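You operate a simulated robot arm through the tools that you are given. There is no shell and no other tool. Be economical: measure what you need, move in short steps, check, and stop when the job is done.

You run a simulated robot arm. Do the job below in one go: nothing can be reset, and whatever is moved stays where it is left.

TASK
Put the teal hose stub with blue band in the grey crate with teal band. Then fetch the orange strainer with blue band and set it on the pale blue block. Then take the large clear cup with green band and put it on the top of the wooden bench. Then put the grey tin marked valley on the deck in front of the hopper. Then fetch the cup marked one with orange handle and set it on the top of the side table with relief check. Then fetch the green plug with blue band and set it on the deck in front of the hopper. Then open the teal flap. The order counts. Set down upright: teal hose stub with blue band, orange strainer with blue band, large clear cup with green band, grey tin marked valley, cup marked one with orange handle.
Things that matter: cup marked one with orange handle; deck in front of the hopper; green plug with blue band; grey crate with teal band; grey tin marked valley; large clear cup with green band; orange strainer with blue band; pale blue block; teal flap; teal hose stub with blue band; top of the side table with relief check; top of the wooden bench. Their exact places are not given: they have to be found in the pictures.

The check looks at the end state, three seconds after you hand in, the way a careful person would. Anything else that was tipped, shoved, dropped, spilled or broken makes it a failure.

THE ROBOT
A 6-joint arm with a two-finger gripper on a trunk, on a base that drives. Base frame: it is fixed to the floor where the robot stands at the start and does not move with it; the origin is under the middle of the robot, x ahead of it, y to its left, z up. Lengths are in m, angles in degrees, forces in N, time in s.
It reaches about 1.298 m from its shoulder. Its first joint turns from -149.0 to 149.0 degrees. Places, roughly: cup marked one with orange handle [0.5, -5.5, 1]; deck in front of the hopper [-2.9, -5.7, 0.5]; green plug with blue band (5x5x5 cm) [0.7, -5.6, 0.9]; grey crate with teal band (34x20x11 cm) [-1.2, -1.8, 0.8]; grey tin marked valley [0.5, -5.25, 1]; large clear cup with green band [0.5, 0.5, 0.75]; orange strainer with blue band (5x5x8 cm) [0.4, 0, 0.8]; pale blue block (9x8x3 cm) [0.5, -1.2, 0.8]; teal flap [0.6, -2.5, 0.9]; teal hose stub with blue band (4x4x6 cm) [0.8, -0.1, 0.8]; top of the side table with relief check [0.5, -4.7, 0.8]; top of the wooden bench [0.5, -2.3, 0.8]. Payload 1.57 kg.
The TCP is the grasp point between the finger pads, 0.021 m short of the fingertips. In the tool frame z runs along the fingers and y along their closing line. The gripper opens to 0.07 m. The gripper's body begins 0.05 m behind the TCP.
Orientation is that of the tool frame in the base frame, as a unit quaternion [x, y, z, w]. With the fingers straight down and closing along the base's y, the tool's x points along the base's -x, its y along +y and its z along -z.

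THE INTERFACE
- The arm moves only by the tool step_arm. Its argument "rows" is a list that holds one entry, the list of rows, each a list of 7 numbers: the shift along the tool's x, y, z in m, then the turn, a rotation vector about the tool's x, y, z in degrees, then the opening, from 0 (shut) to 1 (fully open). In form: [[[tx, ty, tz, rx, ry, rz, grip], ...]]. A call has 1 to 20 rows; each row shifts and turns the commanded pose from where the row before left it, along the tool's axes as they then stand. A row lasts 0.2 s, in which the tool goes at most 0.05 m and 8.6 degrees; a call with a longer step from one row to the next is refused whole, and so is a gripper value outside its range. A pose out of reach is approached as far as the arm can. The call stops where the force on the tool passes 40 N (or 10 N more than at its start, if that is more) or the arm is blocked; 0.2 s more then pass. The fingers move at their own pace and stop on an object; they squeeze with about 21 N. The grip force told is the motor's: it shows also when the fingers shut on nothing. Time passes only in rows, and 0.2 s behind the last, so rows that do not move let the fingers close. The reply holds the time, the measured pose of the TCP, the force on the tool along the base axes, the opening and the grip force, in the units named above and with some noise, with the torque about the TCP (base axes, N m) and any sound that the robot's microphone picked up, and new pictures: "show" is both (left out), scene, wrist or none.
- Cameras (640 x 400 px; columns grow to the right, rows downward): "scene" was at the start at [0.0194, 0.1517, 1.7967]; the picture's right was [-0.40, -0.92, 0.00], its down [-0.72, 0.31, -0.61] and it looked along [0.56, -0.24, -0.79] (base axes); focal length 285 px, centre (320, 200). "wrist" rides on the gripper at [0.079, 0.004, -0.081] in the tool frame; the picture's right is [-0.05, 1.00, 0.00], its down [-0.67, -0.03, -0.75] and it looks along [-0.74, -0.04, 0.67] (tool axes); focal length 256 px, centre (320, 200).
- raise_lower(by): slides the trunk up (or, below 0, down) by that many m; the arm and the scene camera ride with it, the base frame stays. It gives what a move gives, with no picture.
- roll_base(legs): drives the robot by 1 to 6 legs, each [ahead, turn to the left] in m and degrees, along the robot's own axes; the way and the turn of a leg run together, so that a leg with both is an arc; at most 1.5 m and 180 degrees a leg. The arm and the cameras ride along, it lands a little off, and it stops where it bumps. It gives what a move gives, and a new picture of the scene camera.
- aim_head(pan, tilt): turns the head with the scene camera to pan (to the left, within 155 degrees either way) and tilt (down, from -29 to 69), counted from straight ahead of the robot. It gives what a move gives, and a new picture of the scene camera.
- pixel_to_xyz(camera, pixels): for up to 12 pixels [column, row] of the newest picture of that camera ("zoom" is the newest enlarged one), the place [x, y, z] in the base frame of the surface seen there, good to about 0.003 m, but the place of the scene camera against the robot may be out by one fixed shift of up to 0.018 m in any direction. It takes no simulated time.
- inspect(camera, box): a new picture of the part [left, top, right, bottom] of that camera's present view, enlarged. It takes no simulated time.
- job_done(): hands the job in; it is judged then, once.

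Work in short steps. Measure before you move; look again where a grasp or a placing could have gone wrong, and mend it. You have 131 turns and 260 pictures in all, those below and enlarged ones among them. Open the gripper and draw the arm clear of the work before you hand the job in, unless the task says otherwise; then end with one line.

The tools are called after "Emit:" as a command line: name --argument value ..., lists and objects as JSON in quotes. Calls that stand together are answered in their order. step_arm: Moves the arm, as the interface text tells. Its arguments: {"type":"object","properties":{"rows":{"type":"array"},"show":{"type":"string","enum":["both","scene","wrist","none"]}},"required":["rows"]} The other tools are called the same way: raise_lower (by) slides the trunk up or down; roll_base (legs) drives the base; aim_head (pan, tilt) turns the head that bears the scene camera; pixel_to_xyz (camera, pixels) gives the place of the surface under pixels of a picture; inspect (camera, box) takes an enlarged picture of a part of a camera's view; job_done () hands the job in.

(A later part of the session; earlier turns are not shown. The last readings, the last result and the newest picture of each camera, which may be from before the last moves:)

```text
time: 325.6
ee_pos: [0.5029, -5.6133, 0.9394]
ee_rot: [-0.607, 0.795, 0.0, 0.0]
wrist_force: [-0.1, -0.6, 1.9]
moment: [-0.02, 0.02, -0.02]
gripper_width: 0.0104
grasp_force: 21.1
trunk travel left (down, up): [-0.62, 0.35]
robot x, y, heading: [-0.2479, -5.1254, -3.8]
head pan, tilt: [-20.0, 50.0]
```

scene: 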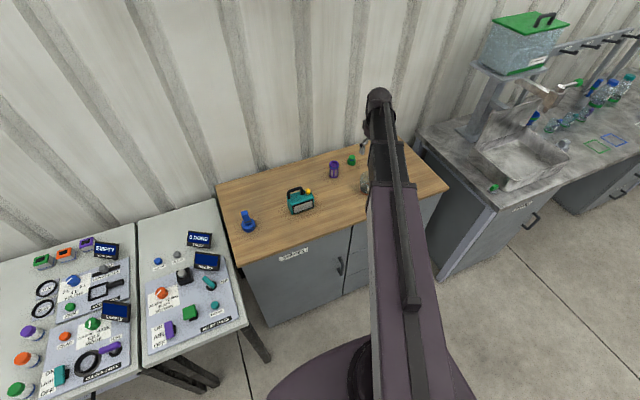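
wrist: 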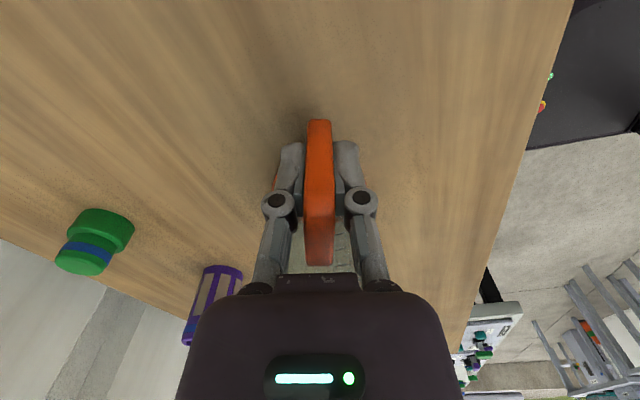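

Gripped (0.0104). I lift, turn the mug so its handle faces the robot, and view the side table.

Emit:
raise_lower --by 0.28

Emit:
step_arm --rows '[[[0, 0, 0, 0, 0, 8.3, 0], [0, 0, 0, 0, 0, 8.3, 0], [0, 0, 0, 0, 0, 8.3, 0], [0, 0, 0, 0, 0, 8.3, 0], [0, 0, 0, 0, 0, 8.3, 0], [0, 0, 0, 0, 0, 8.3, 0], [0, 0, 0, 0, 0, 8.3, 0], [0, 0, 0, 0, 0, 8.3, 0], [0, 0, 0, 0, 0, 8.3, 0], [0, 0, 0, 0, 0, 0, 0]]]' --show "wrist"

Emit:
aim_head --pan 30 --tilt 45

Emit:
inspect --camera "scene" --box '[220, 120, 420, 300]'

```text
time: 328.5
ee_pos: [0.5031, -5.6132, 1.2179]
ee_rot: [-0.606, 0.795, 0.001, 0.0]
wrist_force: [-0.3, 0.3, -0.2]
moment: [-0.02, 0.02, -0.01]
gripper_width: 0.0098
grasp_force: 21.0
trunk travel left (down, up): [-0.9, 0.07]
robot x, y, heading: [-0.2421, -5.1261, -4.2]
head pan, tilt: [-20.0, 50.0]
```

```text
time: 330.7
ee_pos: [0.5017, -5.6128, 1.2175]
ee_rot: [0.001, 1.0, 0.0, 0.0]
wrist_force: [0.8, -0.5, -1.1]
moment: [0.02, 0.03, 0.03]
gripper_width: 0.0101
grasp_force: 21.1
trunk travel left (down, up): [-0.9, 0.07]
robot x, y, heading: [-0.2448, -5.1272, -3.6]
head pan, tilt: [-20.0, 50.0]
```

wrist: 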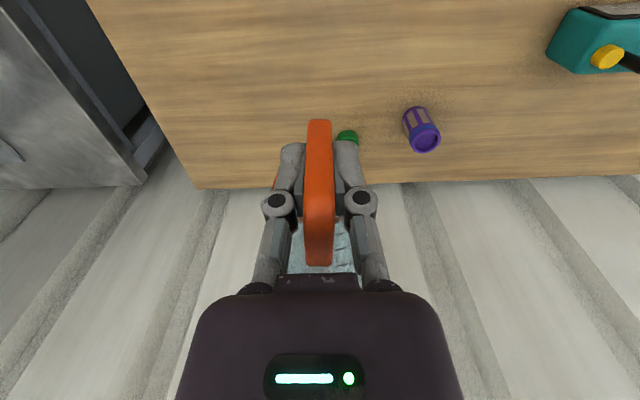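

```text
time: 331.9
ee_pos: [0.5019, -5.6146, 1.2192]
ee_rot: [0.001, 1.0, 0.0, 0.0]
wrist_force: [0.4, 0.1, -0.5]
moment: [0.01, 0.05, 0.0]
gripper_width: 0.0099
grasp_force: 20.4
trunk travel left (down, up): [-0.9, 0.07]
robot x, y, heading: [-0.2444, -5.1265, -4.2]
head pan, tilt: [30.0, 45.0]
```

scene: 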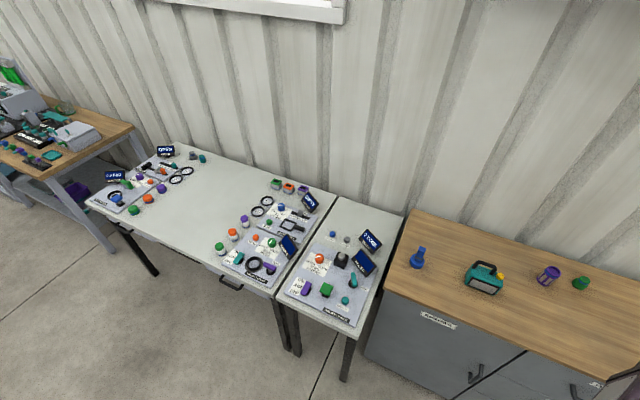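

```text
2.22 times, centred on (320, 210) of scene
```

zoom: 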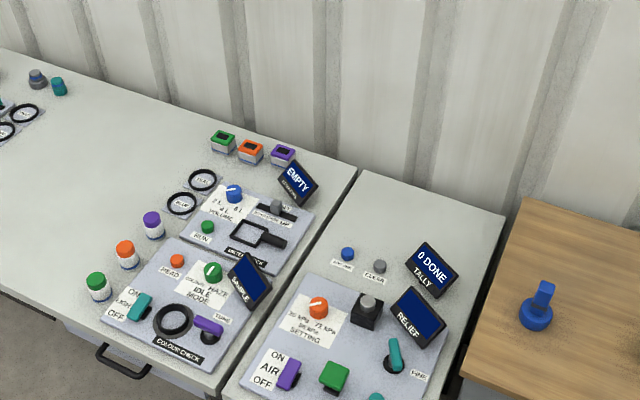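

The back of the side table around zoom (400,210) is free. I measure it.

Emit:
pixel_to_xyz --camera "zoom" --pixels '[[366, 180], [495, 222], [400, 205], [347, 246], [379, 262], [430, 245], [412, 262], [340, 270], [350, 215], [450, 235], [460, 262]]'

```text
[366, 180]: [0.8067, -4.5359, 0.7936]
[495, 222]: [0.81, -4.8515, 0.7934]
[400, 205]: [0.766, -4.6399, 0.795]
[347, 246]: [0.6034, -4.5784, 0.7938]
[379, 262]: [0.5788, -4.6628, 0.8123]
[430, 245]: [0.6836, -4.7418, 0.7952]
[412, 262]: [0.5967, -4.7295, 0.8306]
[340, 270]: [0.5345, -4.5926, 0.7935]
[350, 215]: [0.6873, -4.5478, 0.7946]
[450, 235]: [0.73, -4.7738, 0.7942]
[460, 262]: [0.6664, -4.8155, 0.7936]
```

I carry the mug left to about (0.56,-4.63) at height and check with the wrist camera.

Emit:
step_arm --rows '[[[-0.003, 0.049, 0, 0, 0, 0, 0], [-0.003, 0.049, 0, 0, 0, 0, 0], [-0.003, 0.049, 0, 0, 0, 0, 0], [-0.003, 0.049, 0, 0, 0, 0, 0], [-0.003, 0.049, 0, 0, 0, 0, 0], [-0.003, 0.049, 0, 0, 0, 0, 0], [-0.003, 0.049, 0, 0, 0, 0, 0], [-0.003, 0.049, 0, 0, 0, 0, 0], [-0.003, 0.049, 0, 0, 0, 0, 0], [-0.003, 0.049, 0, 0, 0, 0, 0], [-0.003, 0.049, 0, 0, 0, 0, 0], [-0.003, 0.049, 0, 0, 0, 0, 0], [-0.003, 0.049, 0, 0, 0, 0, 0], [-0.003, 0.049, 0, 0, 0, 0, 0], [-0.003, 0.049, 0, 0, 0, 0, 0], [-0.003, 0.049, 0, 0, 0, 0, 0], [-0.003, 0.049, 0, 0, 0, 0, 0], [-0.003, 0.049, 0, 0, 0, 0, 0], [-0.003, 0.049, 0, 0, 0, 0, 0], [-0.003, 0.049, 0, 0, 0, 0, 0]]]' --show "wrist"

```text
time: 336.1
ee_pos: [0.5623, -4.6316, 1.2169]
ee_rot: [0.0, 1.0, -0.001, 0.001]
wrist_force: [0.7, 0.7, 0.1]
moment: [-0.02, 0.01, 0.03]
gripper_width: 0.0098
grasp_force: 21.1
trunk travel left (down, up): [-0.9, 0.07]
robot x, y, heading: [-0.2479, -5.1296, -4.0]
head pan, tilt: [30.0, 45.0]
```

wrist: 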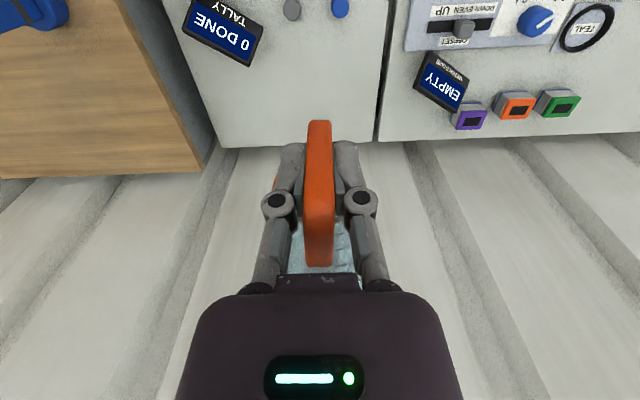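

Emit:
pixel_to_xyz --camera "wrist" --pixels '[[250, 60], [225, 140], [375, 130], [262, 30], [340, 10], [290, 60], [292, 12], [270, 100], [350, 110]]'

```text
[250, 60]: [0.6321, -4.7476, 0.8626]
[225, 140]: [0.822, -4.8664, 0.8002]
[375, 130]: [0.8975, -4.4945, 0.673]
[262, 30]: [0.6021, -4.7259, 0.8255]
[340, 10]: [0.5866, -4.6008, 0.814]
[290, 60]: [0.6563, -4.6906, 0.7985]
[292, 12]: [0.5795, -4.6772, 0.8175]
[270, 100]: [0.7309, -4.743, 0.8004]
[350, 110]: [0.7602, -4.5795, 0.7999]
```

Table z≈0.80, tally corner at (0.632,-4.748). I move to x=0.668 and lower near contact.

Emit:
step_arm --rows '[[[-0.036, 0, 0, 0, 0, 0, 0], [-0.036, 0, 0, 0, 0, 0, 0], [-0.034, 0, 0, 0, 0, 0, 0], [0, 0, 0, 0, 0, 0, 0], [0, 0, 0, 0, 0, 0, 0]]]' --show "none"

Emit:
raise_lower --by -0.352

Emit:
step_arm --rows '[[[0, 0, 0, 0, 0, 0, 0]]]' --show "both"

Emit:
raise_lower --by -0.006

Emit:
raise_lower --by -0.002

```text
time: 337.2
ee_pos: [0.6667, -4.6333, 1.2187]
ee_rot: [0.001, 1.0, -0.001, 0.0]
wrist_force: [-0.1, 0.4, 0.1]
moment: [-0.01, 0.04, -0.01]
gripper_width: 0.0099
grasp_force: 21.2
trunk travel left (down, up): [-0.9, 0.07]
robot x, y, heading: [-0.2467, -5.1281, -3.7]
head pan, tilt: [30.0, 45.0]
```

```text
time: 340.7
ee_pos: [0.6661, -4.634, 0.8666]
ee_rot: [0.0, 1.0, 0.0, -0.001]
wrist_force: [0.2, -0.2, -0.3]
moment: [0.05, 0.0, -0.01]
gripper_width: 0.01
grasp_force: 21.3
trunk travel left (down, up): [-0.548, 0.422]
robot x, y, heading: [-0.2453, -5.1318, -3.9]
head pan, tilt: [30.0, 45.0]
```

```text
time: 341.1
ee_pos: [0.6661, -4.6351, 0.8668]
ee_rot: [0.001, 1.0, 0.0, 0.0]
wrist_force: [0.5, -0.9, -0.7]
moment: [-0.01, 0.04, -0.01]
gripper_width: 0.01
grasp_force: 21.1
trunk travel left (down, up): [-0.548, 0.422]
robot x, y, heading: [-0.2436, -5.1255, -4.0]
head pan, tilt: [30.0, 45.0]
```

scene: 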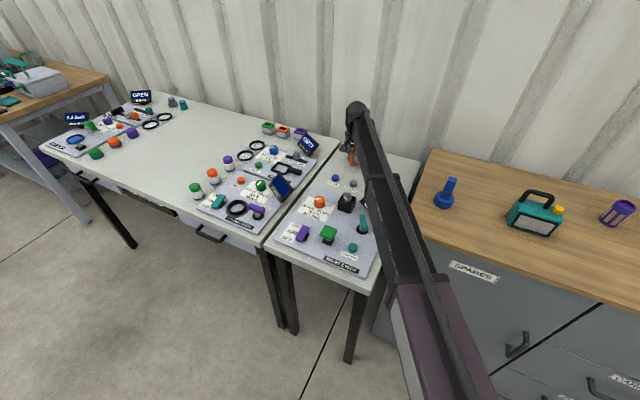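
wrist: 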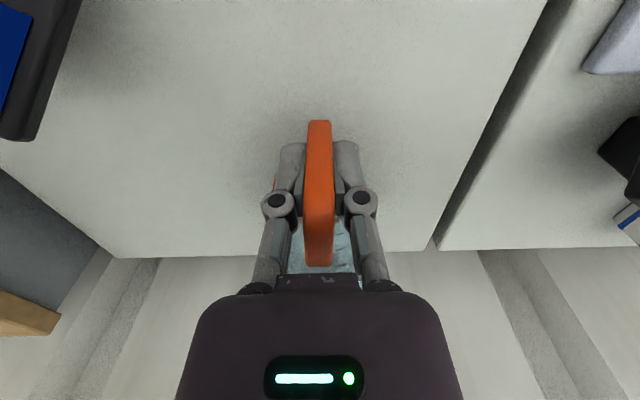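

```text
time: 341.6
ee_pos: [0.6659, -4.6332, 0.8619]
ee_rot: [0.0, 1.0, -0.001, 0.0]
wrist_force: [-0.3, 0.1, -0.5]
moment: [0.0, 0.02, -0.01]
gripper_width: 0.01
grasp_force: 21.1
trunk travel left (down, up): [-0.542, 0.428]
robot x, y, heading: [-0.2457, -5.1303, -3.9]
head pan, tilt: [30.0, 45.0]
```

```text
time: 342.1
ee_pos: [0.6668, -4.6334, 0.859]
ee_rot: [0.0, 1.0, 0.0, 0.0]
wrist_force: [0.3, -0.5, -0.7]
moment: [-0.02, 0.01, 0.01]
gripper_width: 0.0099
grasp_force: 21.6
trunk travel left (down, up): [-0.54, 0.43]
robot x, y, heading: [-0.2449, -5.1286, -4.0]
head pan, tilt: [30.0, 45.0]
```

No contact yet; I creep down.

Emit:
raise_lower --by -0.002

Emit:
raise_lower --by -0.002

```text
time: 342.7
ee_pos: [0.6663, -4.6335, 0.8566]
ee_rot: [0.0, 1.0, 0.001, -0.001]
wrist_force: [-0.6, 0.1, 2.9]
moment: [0.05, -0.15, 0.01]
gripper_width: 0.0099
grasp_force: 21.6
trunk travel left (down, up): [-0.538, 0.432]
robot x, y, heading: [-0.2454, -5.1289, -4.0]
head pan, tilt: [30.0, 45.0]
```

```text
time: 343.2
ee_pos: [0.6659, -4.6343, 0.8566]
ee_rot: [0.0, 1.0, 0.0, 0.001]
wrist_force: [1.0, -0.1, 11.3]
moment: [0.02, -0.38, 0.0]
gripper_width: 0.01
grasp_force: 21.2
trunk travel left (down, up): [-0.536, 0.434]
robot x, y, heading: [-0.2487, -5.1297, -4.1]
head pan, tilt: [30.0, 45.0]
```

Contact. I release, raise, pull back and look.

Emit:
step_arm --rows '[[[0, 0, 0, 0, 0, 0, 0.3], [0, 0, 0, 0, 0, 0, 0.6], [0, 0, 0, 0, 0, 0, 0.6], [0, 0, 0, 0, 0, 0, 0.6]]]' --show "none"

Emit:
raise_lower --by 0.35

Emit:
step_arm --rows '[[[0.045, 0, 0, 0, 0, 0, 0.6], [0.045, 0, 0, 0, 0, 0, 0.6], [0.045, 0, 0, 0, 0, 0, 0.6], [0.0, 0, 0, 0, 0, 0, 0.6]]]' --show "wrist"

```text
time: 344.2
ee_pos: [0.6659, -4.6333, 0.8552]
ee_rot: [0.0, 1.0, 0.0, 0.0]
wrist_force: [-0.1, -0.2, -0.3]
moment: [0.04, 0.02, 0.01]
gripper_width: 0.0419
grasp_force: 0.1
trunk travel left (down, up): [-0.536, 0.434]
robot x, y, heading: [-0.2433, -5.1291, -4.0]
head pan, tilt: [30.0, 45.0]
```

```text
time: 347.6
ee_pos: [0.667, -4.6333, 1.205]
ee_rot: [-0.001, 1.0, -0.001, -0.001]
wrist_force: [-0.8, 0.0, 0.2]
moment: [0.03, 0.01, 0.0]
gripper_width: 0.0422
grasp_force: 0.2
trunk travel left (down, up): [-0.886, 0.084]
robot x, y, heading: [-0.2467, -5.1259, -4.1]
head pan, tilt: [30.0, 45.0]
```

```text
time: 348.6
ee_pos: [0.5304, -4.6363, 1.2045]
ee_rot: [0.0, 1.0, 0.0, 0.0]
wrist_force: [0.3, -0.1, 0.1]
moment: [-0.01, 0.02, -0.01]
gripper_width: 0.0419
grasp_force: 0.1
trunk travel left (down, up): [-0.886, 0.084]
robot x, y, heading: [-0.2446, -5.1305, -4.0]
head pan, tilt: [30.0, 45.0]
```

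wrist: 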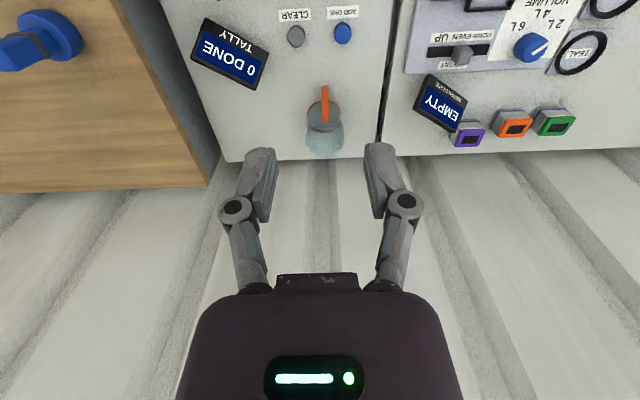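

The mug stands upright. Now the green plug near (0.70,-5.565): I swing the arm back over it.

Emit:
step_arm --rows '[[[-0.004, -0.0485, 0, 0, 0, 0, 1], [-0.004, -0.0485, 0, 0, 0, 0, 1], [-0.004, -0.0485, 0, 0, 0, 0, 1], [-0.004, -0.0485, 0, 0, 0, 0, 1], [-0.004, -0.0485, 0, 0, 0, 0, 1], [-0.004, -0.0485, 0, 0, 0, 0, 1], [-0.004, -0.0485, 0, 0, 0, 0, 1], [-0.004, -0.0485, 0, 0, 0, 0, 1], [-0.004, -0.0485, 0, 0, 0, 0, 1], [-0.004, -0.0485, 0, 0, 0, 0, 1], [-0.004, -0.0485, 0, 0, 0, 0, 1], [-0.004, -0.0485, 0, 0, 0, 0, 1], [-0.004, -0.0485, 0, 0, 0, 0, 1], [-0.004, -0.0485, 0, 0, 0, 0, 1], [-0.004, -0.0485, 0, 0, 0, 0, 1], [-0.004, -0.0485, 0, 0, 0, 0, 1], [-0.004, -0.0485, 0, 0, 0, 0, 1], [-0.004, -0.0485, 0, 0, 0, 0, 1], [-0.004, -0.0485, 0, 0, 0, 0, 1]]]' --show "none"

Emit:
raise_lower --by -0.1

Emit:
step_arm --rows '[[[0, 0, 0, 0, 0, 0, 1]]]' --show "wrist"

Emit:
inspect --camera "wrist" --box '[270, 60, 400, 160]'

```text
time: 352.6
ee_pos: [0.6084, -5.558, 1.2044]
ee_rot: [-0.001, 1.0, 0.0, 0.0]
wrist_force: [-0.7, -0.7, 0.5]
moment: [-0.04, -0.01, -0.02]
gripper_width: 0.0699
grasp_force: 0.0
trunk travel left (down, up): [-0.886, 0.084]
robot x, y, heading: [-0.2492, -5.1282, -4.1]
head pan, tilt: [30.0, 45.0]
```

```text
time: 353.9
ee_pos: [0.6068, -5.5565, 1.1051]
ee_rot: [-0.001, 1.0, 0.0, 0.001]
wrist_force: [0.2, 0.3, 0.4]
moment: [0.02, -0.03, 0.0]
gripper_width: 0.0698
grasp_force: 0.1
trunk travel left (down, up): [-0.786, 0.184]
robot x, y, heading: [-0.2459, -5.1265, -4.2]
head pan, tilt: [30.0, 45.0]
```

```text
time: 354.3
ee_pos: [0.6068, -5.5584, 1.1051]
ee_rot: [0.0, 1.0, 0.0, -0.001]
wrist_force: [-0.1, 0.2, 0.8]
moment: [-0.02, -0.01, 0.02]
gripper_width: 0.0699
grasp_force: 0.1
trunk travel left (down, up): [-0.786, 0.184]
robot x, y, heading: [-0.2476, -5.1271, -3.9]
head pan, tilt: [30.0, 45.0]
```

wrist: 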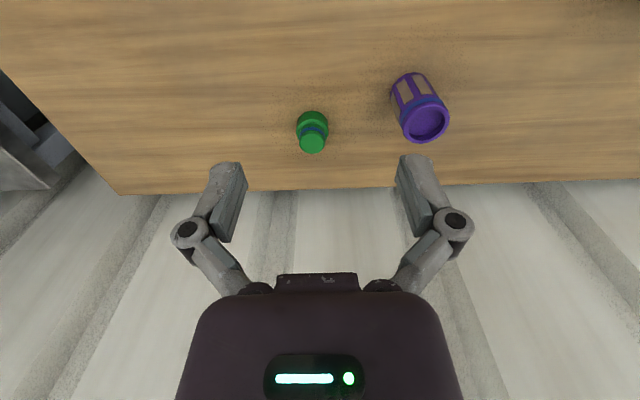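

```text
4.00 times, centred on (335, 110) of wrist
```

zoom: 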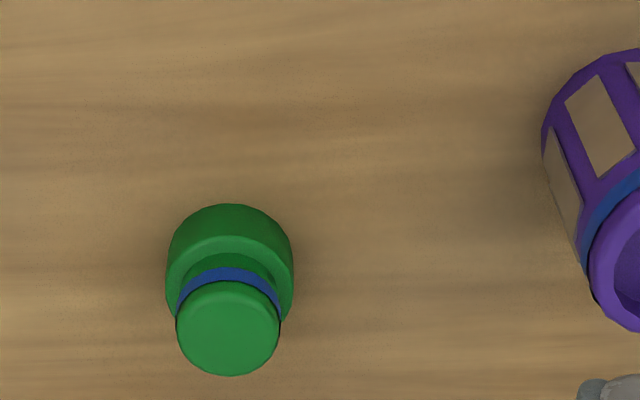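

I measure the plug's cap and base edges.

Emit:
pixel_to_xyz --camera "zoom" --pixels '[[228, 370], [182, 325], [276, 325], [228, 288], [228, 330], [172, 270], [288, 270], [230, 210], [230, 240], [620, 320], [548, 230], [210, 120]]'

```text
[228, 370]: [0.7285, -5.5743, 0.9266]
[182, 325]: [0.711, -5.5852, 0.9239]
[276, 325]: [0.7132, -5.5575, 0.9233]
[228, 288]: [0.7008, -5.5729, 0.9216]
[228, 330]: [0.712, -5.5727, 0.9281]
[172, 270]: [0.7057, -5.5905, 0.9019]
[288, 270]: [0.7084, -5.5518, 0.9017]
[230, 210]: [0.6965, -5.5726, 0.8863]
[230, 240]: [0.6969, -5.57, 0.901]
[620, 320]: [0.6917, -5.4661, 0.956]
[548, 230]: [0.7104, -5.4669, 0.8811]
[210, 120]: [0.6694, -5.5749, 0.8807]
```

Plug centre (0.714,-5.572), base 0.042 wide up to z 0.905, top 0.926. I lower to z≈0.908 and grip the base.

Emit:
step_arm --rows '[[[-0.036, -0.0045, 0, 0, 0, 0, 1], [-0.036, -0.0045, 0, 0, 0, 0, 1], [-0.035, -0.0045, 0, 0, 0, 0, 1], [0, 0, 0, 0, 0, 0, 1], [0, 0, 0, 0, 0, 0, 1]]]' --show "none"

Emit:
raise_lower --by -0.197

Emit:
step_arm --rows '[[[0, 0, 0, 0, 0, 0, 0.5], [0, 0, 0, 0, 0, 0, 0], [0, 0, 0, 0, 0, 0, 0], [0, 0, 0, 0, 0, 0, 0]]]' --show "wrist"

```text
time: 355.5
ee_pos: [0.713, -5.5693, 1.1039]
ee_rot: [0.0, 1.0, 0.0, 0.0]
wrist_force: [0.4, -0.1, 0.5]
moment: [0.03, 0.01, -0.04]
gripper_width: 0.0699
grasp_force: 0.1
trunk travel left (down, up): [-0.786, 0.184]
robot x, y, heading: [-0.2475, -5.13, -4.1]
head pan, tilt: [30.0, 45.0]
```

```text
time: 357.7
ee_pos: [0.7137, -5.5702, 0.9071]
ee_rot: [-0.001, 1.0, -0.001, 0.0]
wrist_force: [0.3, 0.2, 0.3]
moment: [0.03, 0.03, 0.02]
gripper_width: 0.0701
grasp_force: 0.2
trunk travel left (down, up): [-0.589, 0.381]
robot x, y, heading: [-0.2451, -5.1285, -4.3]
head pan, tilt: [30.0, 45.0]
```

```text
time: 358.7
ee_pos: [0.7129, -5.5699, 0.9094]
ee_rot: [0.0, 1.0, 0.001, 0.0]
wrist_force: [1.0, -1.2, 4.5]
moment: [-0.05, -0.02, -0.01]
gripper_width: 0.0409
grasp_force: 20.9
trunk travel left (down, up): [-0.589, 0.381]
robot x, y, heading: [-0.2489, -5.1249, -4.1]
head pan, tilt: [30.0, 45.0]
```

wrist: 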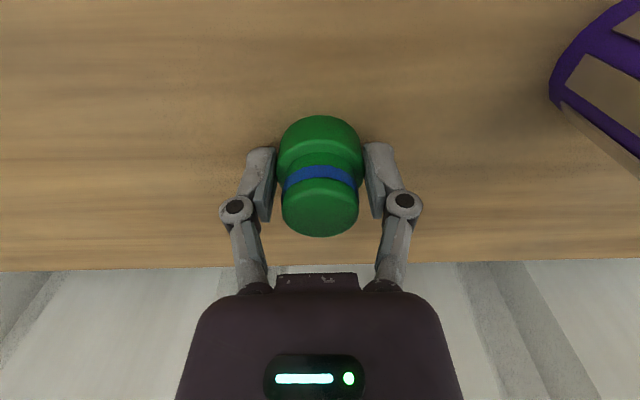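

Held at 0.0409. I lift, tuck the arm in front, and drive the same route to the deck.

Emit:
raise_lower --by 0.31

Emit:
step_arm --rows '[[[0.042, 0.026, 0, 0, 0, 0, 0], [0.042, 0.026, 0, 0, 0, 0, 0], [0.042, 0.026, 0, 0, 0, 0, 0], [0.042, 0.026, 0, 0, 0, 0, 0], [0.042, 0.026, 0, 0, 0, 0, 0], [0.042, 0.026, 0, 0, 0, 0, 0], [0.042, 0.026, 0, 0, 0, 0, 0], [0.042, 0.026, 0, 0, 0, 0, 0], [0.042, 0.026, 0, 0, 0, 0, 0]]]' --show "none"

Emit:
roll_base --legs '[[0, -126.5], [1.42, 0], [0, -65]]'

```text
time: 361.8
ee_pos: [0.713, -5.5696, 1.217]
ee_rot: [0.0, 1.0, 0.0, 0.0]
wrist_force: [0.5, 0.6, -0.3]
moment: [-0.01, 0.02, -0.03]
gripper_width: 0.041
grasp_force: 21.0
trunk travel left (down, up): [-0.899, 0.071]
robot x, y, heading: [-0.2439, -5.1301, -4.0]
head pan, tilt: [30.0, 45.0]
```

```text
time: 363.8
ee_pos: [0.3336, -5.3343, 1.2181]
ee_rot: [0.0, 1.0, -0.001, 0.001]
wrist_force: [-0.3, 0.6, 0.0]
moment: [-0.02, 0.03, -0.01]
gripper_width: 0.0408
grasp_force: 21.0
trunk travel left (down, up): [-0.899, 0.071]
robot x, y, heading: [-0.2455, -5.1251, -4.2]
head pan, tilt: [30.0, 45.0]
```

```text
time: 384.4
ee_pos: [-1.6778, -5.9634, 1.2187]
ee_rot: [0.997, -0.076, -0.001, -0.002]
wrist_force: [-0.2, -0.4, -0.2]
moment: [0.0, 0.02, -0.02]
gripper_width: 0.041
grasp_force: 20.8
trunk travel left (down, up): [-0.899, 0.071]
robot x, y, heading: [-1.1305, -6.2253, 167.5]
head pan, tilt: [30.0, 45.0]
```

scene: 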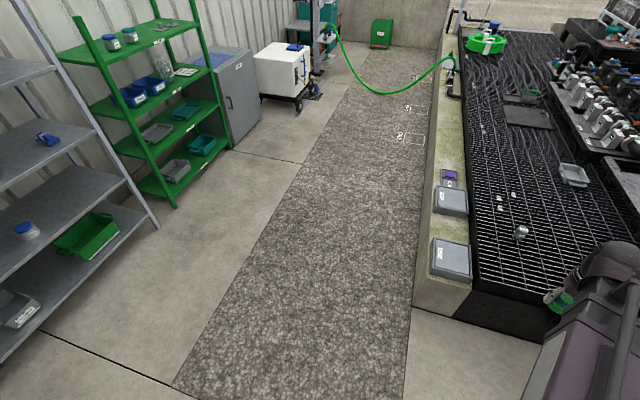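

Tin still upright at (521,232). I drive 0.52 m ahead to the earlier standing spot.

Emit:
roll_base --legs '[[0.52, 0]]'

```text
time: 388.1
ee_pos: [-2.187, -5.8526, 1.218]
ee_rot: [0.997, -0.075, 0.0, 0.0]
wrist_force: [-0.7, -0.3, -2.4]
moment: [0.0, -0.01, 0.03]
gripper_width: 0.0406
grasp_force: 20.5
trunk travel left (down, up): [-0.899, 0.071]
robot x, y, heading: [-1.6345, -6.1178, 168.0]
head pan, tilt: [30.0, 45.0]
```

scene: 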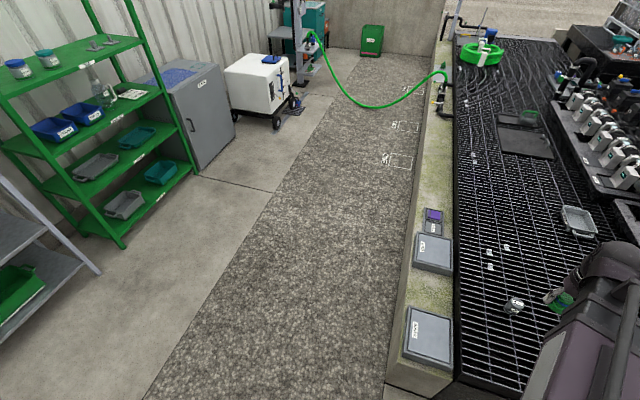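

I square the tool, move to about (-2.46,-5.72), and lower to z≈0.62 to see the bars.

Emit:
step_arm --rows '[[[0, 0, 0, 0, 0, -4.3, 0], [0, 0, 0, 0, 0, -4.3, 0], [-0.039, -0.0187, 0, 0, 0, 0, 0], [-0.039, -0.0187, 0, 0, 0, 0, 0], [-0.039, -0.0187, 0, 0, 0, 0, 0], [-0.039, -0.0187, 0, 0, 0, 0, 0], [-0.039, -0.0187, 0, 0, 0, 0, 0], [-0.039, -0.0187, 0, 0, 0, 0, 0], [-0.039, -0.0187, 0, 0, 0, 0, 0], [0, 0, 0, 0, 0, 0, 0]]]' --show "none"

Emit:
raise_lower --by -0.4

Emit:
raise_lower --by -0.2

Emit:
step_arm --rows '[[[0, 0, 0, 0, 0, 0, 0]]]' --show "wrist"

```text
time: 390.3
ee_pos: [-2.4581, -5.7237, 1.2184]
ee_rot: [1.0, 0.0, 0.0, -0.001]
wrist_force: [0.3, 0.3, -0.7]
moment: [-0.02, 0.0, 0.02]
gripper_width: 0.0409
grasp_force: 20.9
trunk travel left (down, up): [-0.899, 0.071]
robot x, y, heading: [-1.6385, -6.1202, 168.0]
head pan, tilt: [30.0, 45.0]
```

```text
time: 394.1
ee_pos: [-2.4589, -5.7223, 0.8192]
ee_rot: [1.0, 0.0, 0.0, 0.0]
wrist_force: [-0.1, 1.2, -1.1]
moment: [0.01, 0.05, -0.01]
gripper_width: 0.0409
grasp_force: 21.0
trunk travel left (down, up): [-0.499, 0.471]
robot x, y, heading: [-1.6378, -6.1175, 167.8]
head pan, tilt: [30.0, 45.0]
```

```text
time: 396.3
ee_pos: [-2.458, -5.7227, 0.619]
ee_rot: [1.0, 0.0, 0.001, 0.0]
wrist_force: [-0.3, -0.3, -0.8]
moment: [-0.01, 0.02, -0.01]
gripper_width: 0.0409
grasp_force: 21.0
trunk travel left (down, up): [-0.299, 0.671]
robot x, y, heading: [-1.6378, -6.1157, 167.9]
head pan, tilt: [30.0, 45.0]
```

```text
time: 396.7
ee_pos: [-2.4586, -5.7222, 0.6184]
ee_rot: [1.0, 0.001, 0.0, 0.0]
wrist_force: [0.4, 0.4, -0.4]
moment: [0.0, 0.0, -0.02]
gripper_width: 0.0408
grasp_force: 20.6
trunk travel left (down, up): [-0.299, 0.671]
robot x, y, heading: [-1.6383, -6.1185, 168.2]
head pan, tilt: [30.0, 45.0]
```

wrist: 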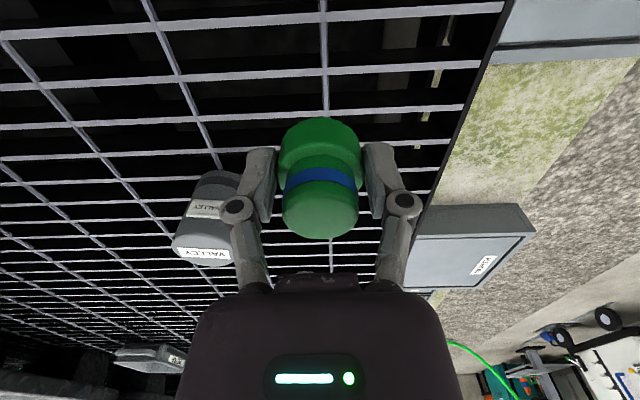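

I measure the bars and the crossbar near column 324.

Emit:
pixel_to_xyz --camera "wrist" --pixels '[[323, 45], [325, 95], [250, 20], [240, 75], [240, 115], [400, 68], [400, 106], [400, 142], [230, 147]]'

```text
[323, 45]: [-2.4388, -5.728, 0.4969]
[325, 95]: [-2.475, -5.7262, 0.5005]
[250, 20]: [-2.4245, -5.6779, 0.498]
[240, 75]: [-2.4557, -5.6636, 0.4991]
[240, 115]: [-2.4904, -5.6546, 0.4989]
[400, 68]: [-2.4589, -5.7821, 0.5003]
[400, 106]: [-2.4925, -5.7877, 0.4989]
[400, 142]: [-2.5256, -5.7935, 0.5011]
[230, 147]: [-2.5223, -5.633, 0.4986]
```

Crossing at (-2.457,-5.727) is almost under the tool. I centre on it, so it supports the plug on four sides, and lower.

Emit:
step_arm --rows '[[[0.0015, 0.0048, 0, 0, 0, 0, 0], [0, 0, 0, 0, 0, 0, 0]]]' --show "none"

Emit:
raise_lower --by -0.085

Emit:
raise_lower --by -0.003

Emit:
raise_lower --by -0.002

```text
time: 397.3
ee_pos: [-2.4563, -5.7283, 0.6186]
ee_rot: [1.0, 0.0, 0.0, 0.0]
wrist_force: [-0.7, 0.4, -0.3]
moment: [-0.03, 0.01, 0.02]
gripper_width: 0.0405
grasp_force: 21.0
trunk travel left (down, up): [-0.299, 0.671]
robot x, y, heading: [-1.6387, -6.1209, 168.2]
head pan, tilt: [30.0, 45.0]
```

```text
time: 398.5
ee_pos: [-2.4572, -5.7267, 0.5331]
ee_rot: [1.0, 0.0, 0.0, -0.001]
wrist_force: [0.2, -0.4, -0.8]
moment: [0.0, 0.0, -0.03]
gripper_width: 0.0409
grasp_force: 21.1
trunk travel left (down, up): [-0.214, 0.756]
robot x, y, heading: [-1.6359, -6.1175, 167.8]
head pan, tilt: [30.0, 45.0]
```

```text
time: 399.0
ee_pos: [-2.4569, -5.7285, 0.5293]
ee_rot: [1.0, 0.0, 0.0, 0.0]
wrist_force: [1.0, -0.4, -1.1]
moment: [0.0, -0.02, 0.01]
gripper_width: 0.0409
grasp_force: 21.0
trunk travel left (down, up): [-0.211, 0.759]
robot x, y, heading: [-1.644, -6.117, 167.7]
head pan, tilt: [30.0, 45.0]
```

```text
time: 399.5
ee_pos: [-2.4561, -5.7272, 0.5274]
ee_rot: [1.0, 0.0, 0.001, 0.0]
wrist_force: [0.1, 0.2, -0.3]
moment: [-0.01, 0.0, -0.01]
gripper_width: 0.0408
grasp_force: 21.4
trunk travel left (down, up): [-0.209, 0.761]
robot x, y, heading: [-1.635, -6.1196, 168.0]
head pan, tilt: [30.0, 45.0]
```

Emit:
raise_lower --by -0.002

Emit:
raise_lower --by -0.0015

```text
time: 400.0
ee_pos: [-2.4566, -5.7266, 0.5251]
ee_rot: [1.0, 0.0, 0.0, 0.001]
wrist_force: [-1.3, 0.0, 4.3]
moment: [-0.01, 0.06, -0.03]
gripper_width: 0.0409
grasp_force: 20.7
trunk travel left (down, up): [-0.207, 0.763]
robot x, y, heading: [-1.6373, -6.1177, 167.9]
head pan, tilt: [30.0, 45.0]
```

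```text
time: 400.5
ee_pos: [-2.4575, -5.7266, 0.5262]
ee_rot: [1.0, 0.0, -0.001, -0.001]
wrist_force: [-2.8, 1.8, 14.7]
moment: [0.0, 0.14, -0.03]
gripper_width: 0.041
grasp_force: 20.8
trunk travel left (down, up): [-0.206, 0.764]
robot x, y, heading: [-1.6364, -6.1189, 167.7]
head pan, tilt: [30.0, 45.0]
```

Contact; I release, raise, and look.

Emit:
step_arm --rows '[[[0, 0, 0, 0, 0, 0, 0.7], [0, 0, 0, 0, 0, 0, 1], [0, 0, 0, 0, 0, 0, 1], [0, 0, 0, 0, 0, 0, 1]]]' --show "none"

Emit:
raise_lower --by 0.3

Emit:
step_arm --rows '[[[0.045, 0, 0, 0, 0, 0, 1], [0.045, 0, 0, 0, 0, 0, 1], [0.045, 0, 0, 0, 0, 0, 1], [0.0, 0, 0, 0, 0, 0, 1]]]' --show "wrist"

Emit:
raise_lower --by 0.39

```text
time: 401.5
ee_pos: [-2.4573, -5.7274, 0.5249]
ee_rot: [1.0, 0.0, 0.0, 0.0]
wrist_force: [0.5, -0.5, 0.3]
moment: [-0.01, -0.01, -0.03]
gripper_width: 0.0702
grasp_force: 0.1
trunk travel left (down, up): [-0.206, 0.764]
robot x, y, heading: [-1.6337, -6.1164, 167.5]
head pan, tilt: [30.0, 45.0]
```

```text
time: 404.5
ee_pos: [-2.4584, -5.7283, 0.8237]
ee_rot: [1.0, 0.0, 0.001, 0.0]
wrist_force: [0.0, -1.1, 0.5]
moment: [0.02, 0.0, 0.01]
gripper_width: 0.07
grasp_force: 0.1
trunk travel left (down, up): [-0.506, 0.464]
robot x, y, heading: [-1.6345, -6.1179, 167.9]
head pan, tilt: [30.0, 45.0]
```

```text
time: 405.5
ee_pos: [-2.322, -5.7251, 0.8243]
ee_rot: [1.0, 0.0, 0.0, 0.001]
wrist_force: [0.2, 0.2, -0.1]
moment: [-0.03, 0.0, 0.0]
gripper_width: 0.0703
grasp_force: 0.1
trunk travel left (down, up): [-0.506, 0.464]
robot x, y, heading: [-1.6379, -6.1195, 168.0]
head pan, tilt: [30.0, 45.0]
```

wrist: 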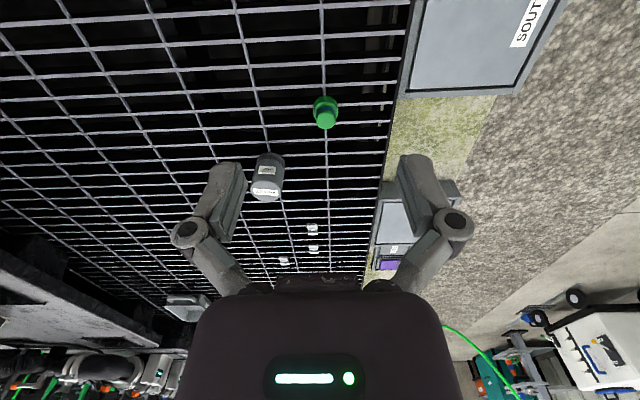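

```text
time: 409.3
ee_pos: [-2.3221, -5.7257, 1.2148]
ee_rot: [1.0, 0.0, 0.0, 0.0]
wrist_force: [0.6, 0.4, -0.2]
moment: [0.0, -0.02, 0.0]
gripper_width: 0.0698
grasp_force: 0.1
trunk travel left (down, up): [-0.896, 0.074]
robot x, y, heading: [-1.6345, -6.1202, 167.9]
head pan, tilt: [30.0, 45.0]
```

Plug and tin both stand on the grating. Now the flap: I drive back to the wooden bench, first up to the aisle.

Emit:
step_arm --rows '[[[0.04, 0.02, 0, 0, 0, 0, 1], [0.04, 0.02, 0, 0, 0, 0, 1], [0.04, 0.02, 0, 0, 0, 0, 1], [0, 0.04, 0, 0, 0, 0, 1], [0, 0.04, 0, 0, 0, 0, 1]]]' --show "none"

Emit:
roll_base --legs '[[-0.52, 0], [0, 62], [-1.2, 0], [0, 40]]'

```text
time: 410.5
ee_pos: [-2.202, -5.8635, 1.2144]
ee_rot: [1.0, 0.001, -0.001, -0.001]
wrist_force: [-0.1, -0.6, 0.2]
moment: [0.02, 0.0, -0.03]
gripper_width: 0.0698
grasp_force: 0.1
trunk travel left (down, up): [-0.896, 0.074]
robot x, y, heading: [-1.6358, -6.1193, 168.0]
head pan, tilt: [30.0, 45.0]
```

```text
time: 427.6
ee_pos: [-0.5182, -5.945, 1.2145]
ee_rot: [0.639, 0.769, 0.0, 0.0]
wrist_force: [0.3, -0.5, 0.3]
moment: [-0.05, -0.07, 0.01]
gripper_width: 0.0698
grasp_force: 0.0
trunk travel left (down, up): [-0.896, 0.074]
robot x, y, heading: [-0.3465, -5.3414, -92.4]
head pan, tilt: [30.0, 45.0]
```

scene: 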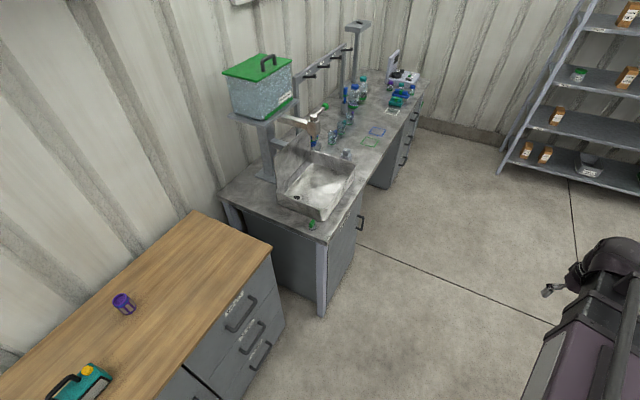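

I trim heading so backing drifts slightly off the benches, then back 2.8 m and turn to face the wooden bench.

Emit:
roll_base --legs '[[0, 4.4], [-1.5, 0], [-1.3, 0], [0, 88]]'

Emit:
aim_head --pan 15 --tilt 45

```text
time: 450.7
ee_pos: [0.1387, -2.6459, 1.2131]
ee_rot: [-0.129, 0.992, -0.001, -0.001]
wrist_force: [0.1, 0.1, -0.1]
moment: [0.0, 0.02, 0.03]
gripper_width: 0.07
grasp_force: 0.0
trunk travel left (down, up): [-0.896, 0.074]
robot x, y, heading: [-0.4782, -2.4852, 2.0]
head pan, tilt: [30.0, 45.0]
```

scene: 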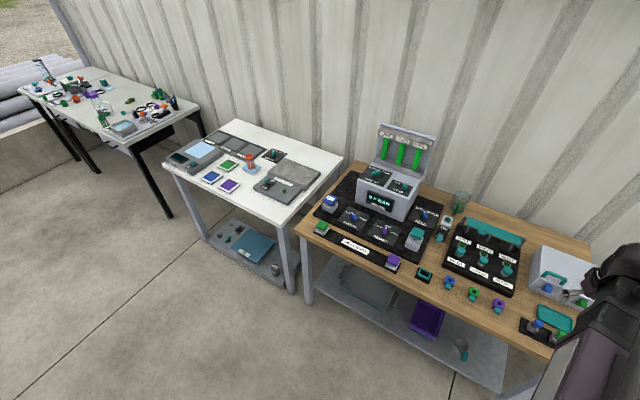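

```text
time: 451.5
ee_pos: [0.1376, -2.6446, 1.2143]
ee_rot: [-0.13, 0.992, -0.001, 0.0]
wrist_force: [0.4, 0.4, 0.3]
moment: [-0.02, -0.02, -0.04]
gripper_width: 0.0701
grasp_force: 0.1
trunk travel left (down, up): [-0.896, 0.074]
robot x, y, heading: [-0.4761, -2.4843, 1.8]
head pan, tilt: [15.0, 45.0]
```

scene: 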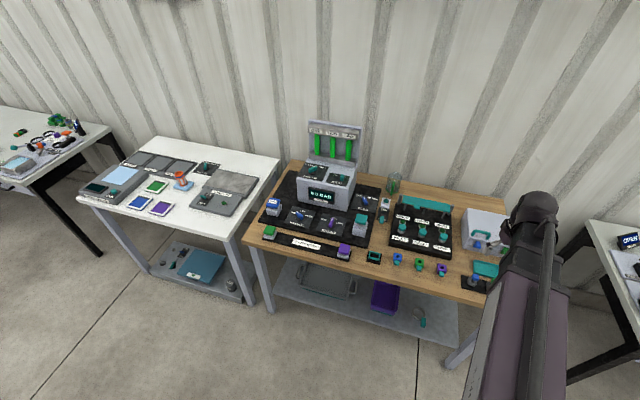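

The teal flap is at (427,205). I enlarge it.

Emit:
inspect --camera "scene" --box '[375, 175, 475, 265]'

Emit:
pixel_to_xyz --camera "zoom" --pixels '[[190, 105], [460, 130], [180, 130], [470, 165], [320, 120], [310, 148], [300, 130], [330, 105], [400, 140], [250, 130]]'

```text
4.44 times, centred on (425, 220) of scene
```

zoom: 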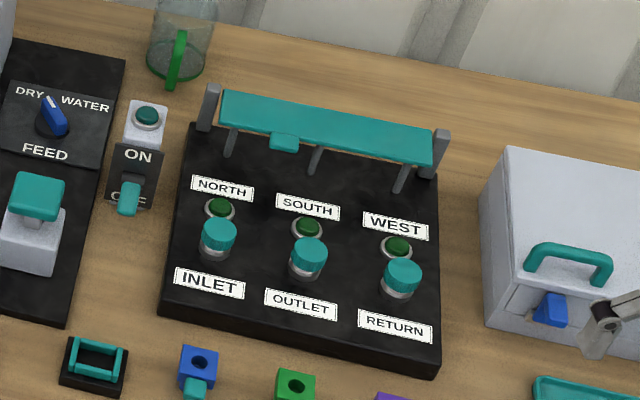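

```text
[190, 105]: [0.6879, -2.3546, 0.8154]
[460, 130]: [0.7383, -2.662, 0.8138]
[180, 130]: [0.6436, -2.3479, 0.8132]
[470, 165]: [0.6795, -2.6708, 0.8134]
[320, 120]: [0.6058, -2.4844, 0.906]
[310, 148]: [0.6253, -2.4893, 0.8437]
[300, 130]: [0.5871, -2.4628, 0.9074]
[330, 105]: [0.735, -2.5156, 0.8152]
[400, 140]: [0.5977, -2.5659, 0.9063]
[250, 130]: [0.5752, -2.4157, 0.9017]
```

The flap is a horizontal plate at z≈0.906 hinged at the rear posts (x≈0.62), with a front tab near (0.555,-2.445). I drive 0.2 m closer and look at it with the wrist camera.

Emit:
roll_base --legs '[[0.2, 0]]'

Emit:
step_arm --rows '[[[0, 0, 0, 0, 0, 7.5, 1], [0, 0, 0, 0, 0, 7.5, 1], [-0.016, 0.04, 0, 0, 0, 0, 0.8], [-0.016, 0.04, 0, 0, 0, 0, 0.8], [-0.016, 0.04, 0, 0, 0, 0, 0.8], [-0.016, 0.04, 0, 0, 0, 0, 0.8], [-0.016, 0.04, 0, 0, 0, 0, 0.8], [0, 0, 0, 0, 0, 0, 0.8]]]' --show "none"

Emit:
raise_lower --by -0.12

Emit:
step_arm --rows '[[[0, 0, 0, 0, 0, 0, 0.8]]]' --show "wrist"

```text
time: 453.3
ee_pos: [0.3369, -2.6402, 1.2141]
ee_rot: [-0.129, 0.992, 0.0, 0.0]
wrist_force: [0.3, 0.1, -0.9]
moment: [-0.01, 0.03, -0.04]
gripper_width: 0.07
grasp_force: 0.0
trunk travel left (down, up): [-0.896, 0.074]
robot x, y, heading: [-0.2778, -2.4791, 1.9]
head pan, tilt: [15.0, 45.0]
```

scene: 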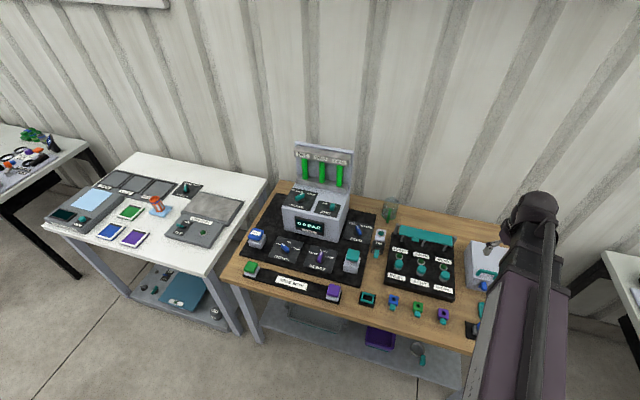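

```text
time: 455.1
ee_pos: [0.4149, -2.4407, 1.2132]
ee_rot: [0.002, 1.0, -0.001, 0.0]
wrist_force: [-0.2, 0.1, -1.1]
moment: [0.03, -0.04, 0.01]
gripper_width: 0.056
grasp_force: 0.0
trunk travel left (down, up): [-0.896, 0.074]
robot x, y, heading: [-0.2785, -2.4757, 1.8]
head pan, tilt: [15.0, 45.0]
```

```text
time: 456.6
ee_pos: [0.4135, -2.4419, 1.0951]
ee_rot: [0.0, 1.0, 0.002, 0.0]
wrist_force: [-0.1, 0.3, 0.2]
moment: [-0.02, 0.0, 0.0]
gripper_width: 0.0559
grasp_force: 0.1
trunk travel left (down, up): [-0.776, 0.194]
robot x, y, heading: [-0.282, -2.4794, 1.8]
head pan, tilt: [15.0, 45.0]
```

```text
time: 457.0
ee_pos: [0.4151, -2.4411, 1.0942]
ee_rot: [0.0, 1.0, 0.0, 0.0]
wrist_force: [0.4, -0.2, -0.5]
moment: [-0.04, -0.02, 0.0]
gripper_width: 0.0556
grasp_force: 0.0
trunk travel left (down, up): [-0.776, 0.194]
robot x, y, heading: [-0.2793, -2.4773, 1.5]
head pan, tilt: [15.0, 45.0]
```

wrist: 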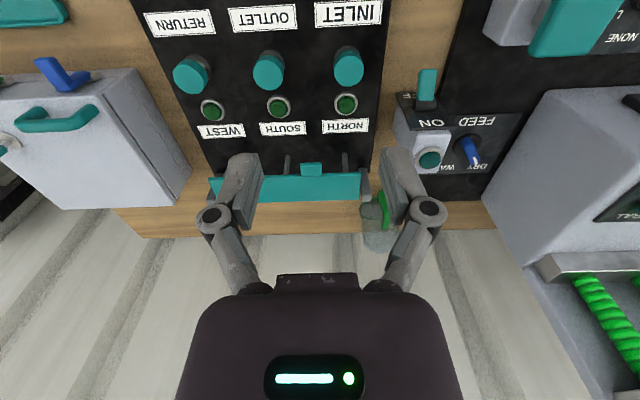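

Emit:
inspect --camera "wrist" --box '[250, 130, 400, 220]'

Emit:
pixel_to_xyz --camera "wrist" --pixels '[[302, 165], [321, 165], [311, 164], [311, 171], [311, 180], [311, 196], [357, 190], [280, 195], [288, 160], [345, 160], [366, 178], [348, 68]]'

```text
4.27 times, centred on (325, 175) of wrist
```

zoom: 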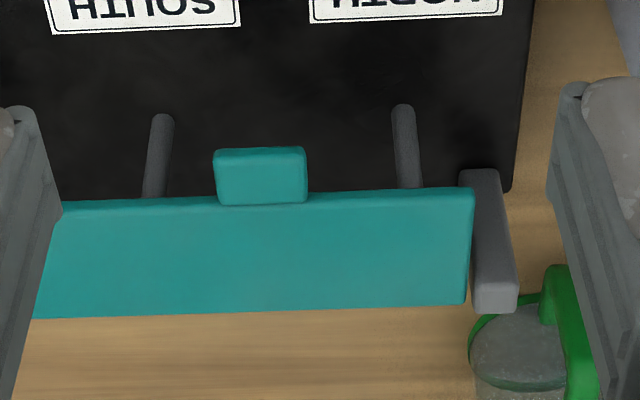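

```text
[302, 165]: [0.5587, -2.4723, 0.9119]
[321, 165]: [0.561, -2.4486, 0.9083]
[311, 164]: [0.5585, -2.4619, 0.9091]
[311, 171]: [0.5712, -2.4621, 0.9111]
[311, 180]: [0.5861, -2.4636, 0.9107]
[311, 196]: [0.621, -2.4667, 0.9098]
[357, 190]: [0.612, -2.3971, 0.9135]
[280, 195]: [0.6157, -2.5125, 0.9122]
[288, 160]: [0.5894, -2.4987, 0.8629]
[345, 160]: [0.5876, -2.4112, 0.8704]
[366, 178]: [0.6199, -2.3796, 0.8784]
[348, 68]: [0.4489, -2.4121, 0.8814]
```

The tab spans x 0.556–0.576, y -2.473..-2.448, top z 0.910; the plate reaches back to x≈0.627. I'll pinch the tab's sides with the fingertips (TCP z≈0.916), leaving it free to pivot while I lift it along an arc.

Emit:
step_arm --rows '[[[-0.037, -0.005, 0, 0, 0, 0, 0.7], [-0.037, -0.005, 0, 0, 0, 0, 0.7], [-0.037, -0.005, 0, 0, 0, 0, 0.7], [-0.036, -0.005, 0, 0, 0, 0, 0.7], [0, 0, 0, 0, 0, 0, 0.7], [0, 0, 0, 0, 0, 0, 0.7]]]' --show "none"

Emit:
raise_lower --by -0.14

Emit:
step_arm --rows '[[[0, 0, 0, 0, 0, 0, 0.7]]]' --show "wrist"

```text
time: 458.4
ee_pos: [0.5622, -2.4598, 1.0933]
ee_rot: [0.001, 1.0, 0.001, 0.0]
wrist_force: [-0.4, -0.1, -0.1]
moment: [-0.03, 0.01, -0.01]
gripper_width: 0.0492
grasp_force: 0.1
trunk travel left (down, up): [-0.776, 0.194]
robot x, y, heading: [-0.279, -2.4792, 1.6]
head pan, tilt: [15.0, 45.0]
```

```text
time: 460.1
ee_pos: [0.5632, -2.46, 0.9541]
ee_rot: [0.001, 1.0, 0.0, 0.0]
wrist_force: [0.5, 0.0, -0.2]
moment: [-0.01, -0.01, 0.0]
gripper_width: 0.049
grasp_force: 0.1
trunk travel left (down, up): [-0.636, 0.334]
robot x, y, heading: [-0.2789, -2.4818, 1.6]
head pan, tilt: [15.0, 45.0]
```

```text
time: 460.5
ee_pos: [0.5626, -2.4607, 0.9536]
ee_rot: [0.001, 1.0, -0.001, 0.0]
wrist_force: [1.3, 0.1, -0.1]
moment: [0.0, -0.02, 0.0]
gripper_width: 0.0489
grasp_force: 0.1
trunk travel left (down, up): [-0.636, 0.334]
robot x, y, heading: [-0.2811, -2.4755, 1.9]
head pan, tilt: [15.0, 45.0]
```

wrist: 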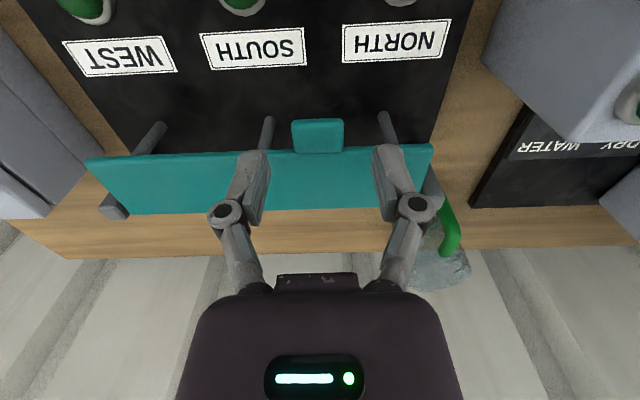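

Closer now, I re-measure the tab and plate.

Emit:
pixel_to_xyz --camera "wrist" --pixels '[[294, 136], [342, 136], [318, 123], [318, 119], [318, 150], [318, 157], [318, 180], [318, 208], [430, 148], [436, 185], [120, 210], [267, 125]]'

```text
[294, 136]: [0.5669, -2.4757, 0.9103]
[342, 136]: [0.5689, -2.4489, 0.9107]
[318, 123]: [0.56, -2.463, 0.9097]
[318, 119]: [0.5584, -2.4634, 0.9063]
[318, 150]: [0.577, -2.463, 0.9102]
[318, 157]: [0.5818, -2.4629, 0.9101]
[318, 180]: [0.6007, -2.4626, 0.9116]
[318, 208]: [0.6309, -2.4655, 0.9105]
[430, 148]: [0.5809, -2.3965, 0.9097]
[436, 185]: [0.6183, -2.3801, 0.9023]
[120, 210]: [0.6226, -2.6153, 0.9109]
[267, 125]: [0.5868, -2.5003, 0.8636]
```

Tab centre (0.567,-2.4625). I trim, lower to z≈0.916 and pinch it.

Emit:
step_arm --rows '[[[-0.002, -0.0018, 0, 0, 0, 0, 0.7], [0, 0, 0, 0, 0, 0, 0.7]]]' --show "none"

Emit:
raise_lower --by -0.0385

Emit:
step_arm --rows '[[[0, 0, 0, 0, 0, 0, 0.4], [0, 0, 0, 0, 0, 0, 0], [0, 0, 0, 0, 0, 0, 0], [0, 0, 0, 0, 0, 0, 0]]]' --show "wrist"

```text
time: 461.1
ee_pos: [0.564, -2.4618, 0.953]
ee_rot: [0.001, 1.0, 0.0, 0.0]
wrist_force: [-0.5, -0.4, -0.5]
moment: [0.05, 0.03, -0.02]
gripper_width: 0.0489
grasp_force: 0.0
trunk travel left (down, up): [-0.636, 0.334]
robot x, y, heading: [-0.2783, -2.4836, 2.1]
head pan, tilt: [15.0, 45.0]
```

```text
time: 461.9
ee_pos: [0.5637, -2.462, 0.9169]
ee_rot: [0.001, 1.0, 0.0, 0.0]
wrist_force: [-0.1, -1.1, -0.5]
moment: [0.03, 0.02, -0.01]
gripper_width: 0.049
grasp_force: 0.1
trunk travel left (down, up): [-0.597, 0.373]
robot x, y, heading: [-0.281, -2.4787, 1.6]
head pan, tilt: [15.0, 45.0]
```

```text
time: 462.9
ee_pos: [0.5642, -2.4618, 0.9156]
ee_rot: [0.001, 1.0, 0.0, 0.0]
wrist_force: [2.3, 3.3, 1.5]
moment: [0.03, -0.1, -0.28]
gripper_width: 0.0291
grasp_force: 31.6
trunk travel left (down, up): [-0.597, 0.373]
robot x, y, heading: [-0.2753, -2.4801, 2.2]
head pan, tilt: [15.0, 45.0]
```

wrist: 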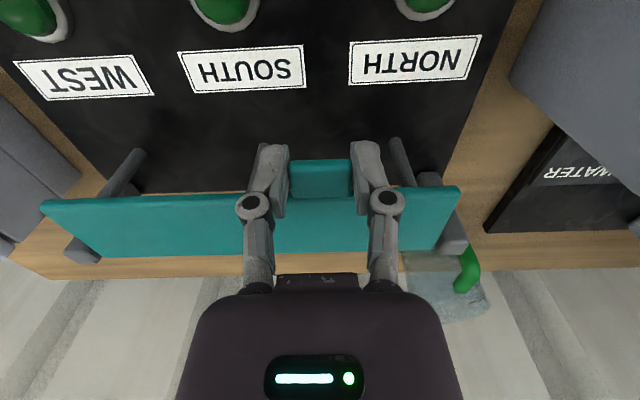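

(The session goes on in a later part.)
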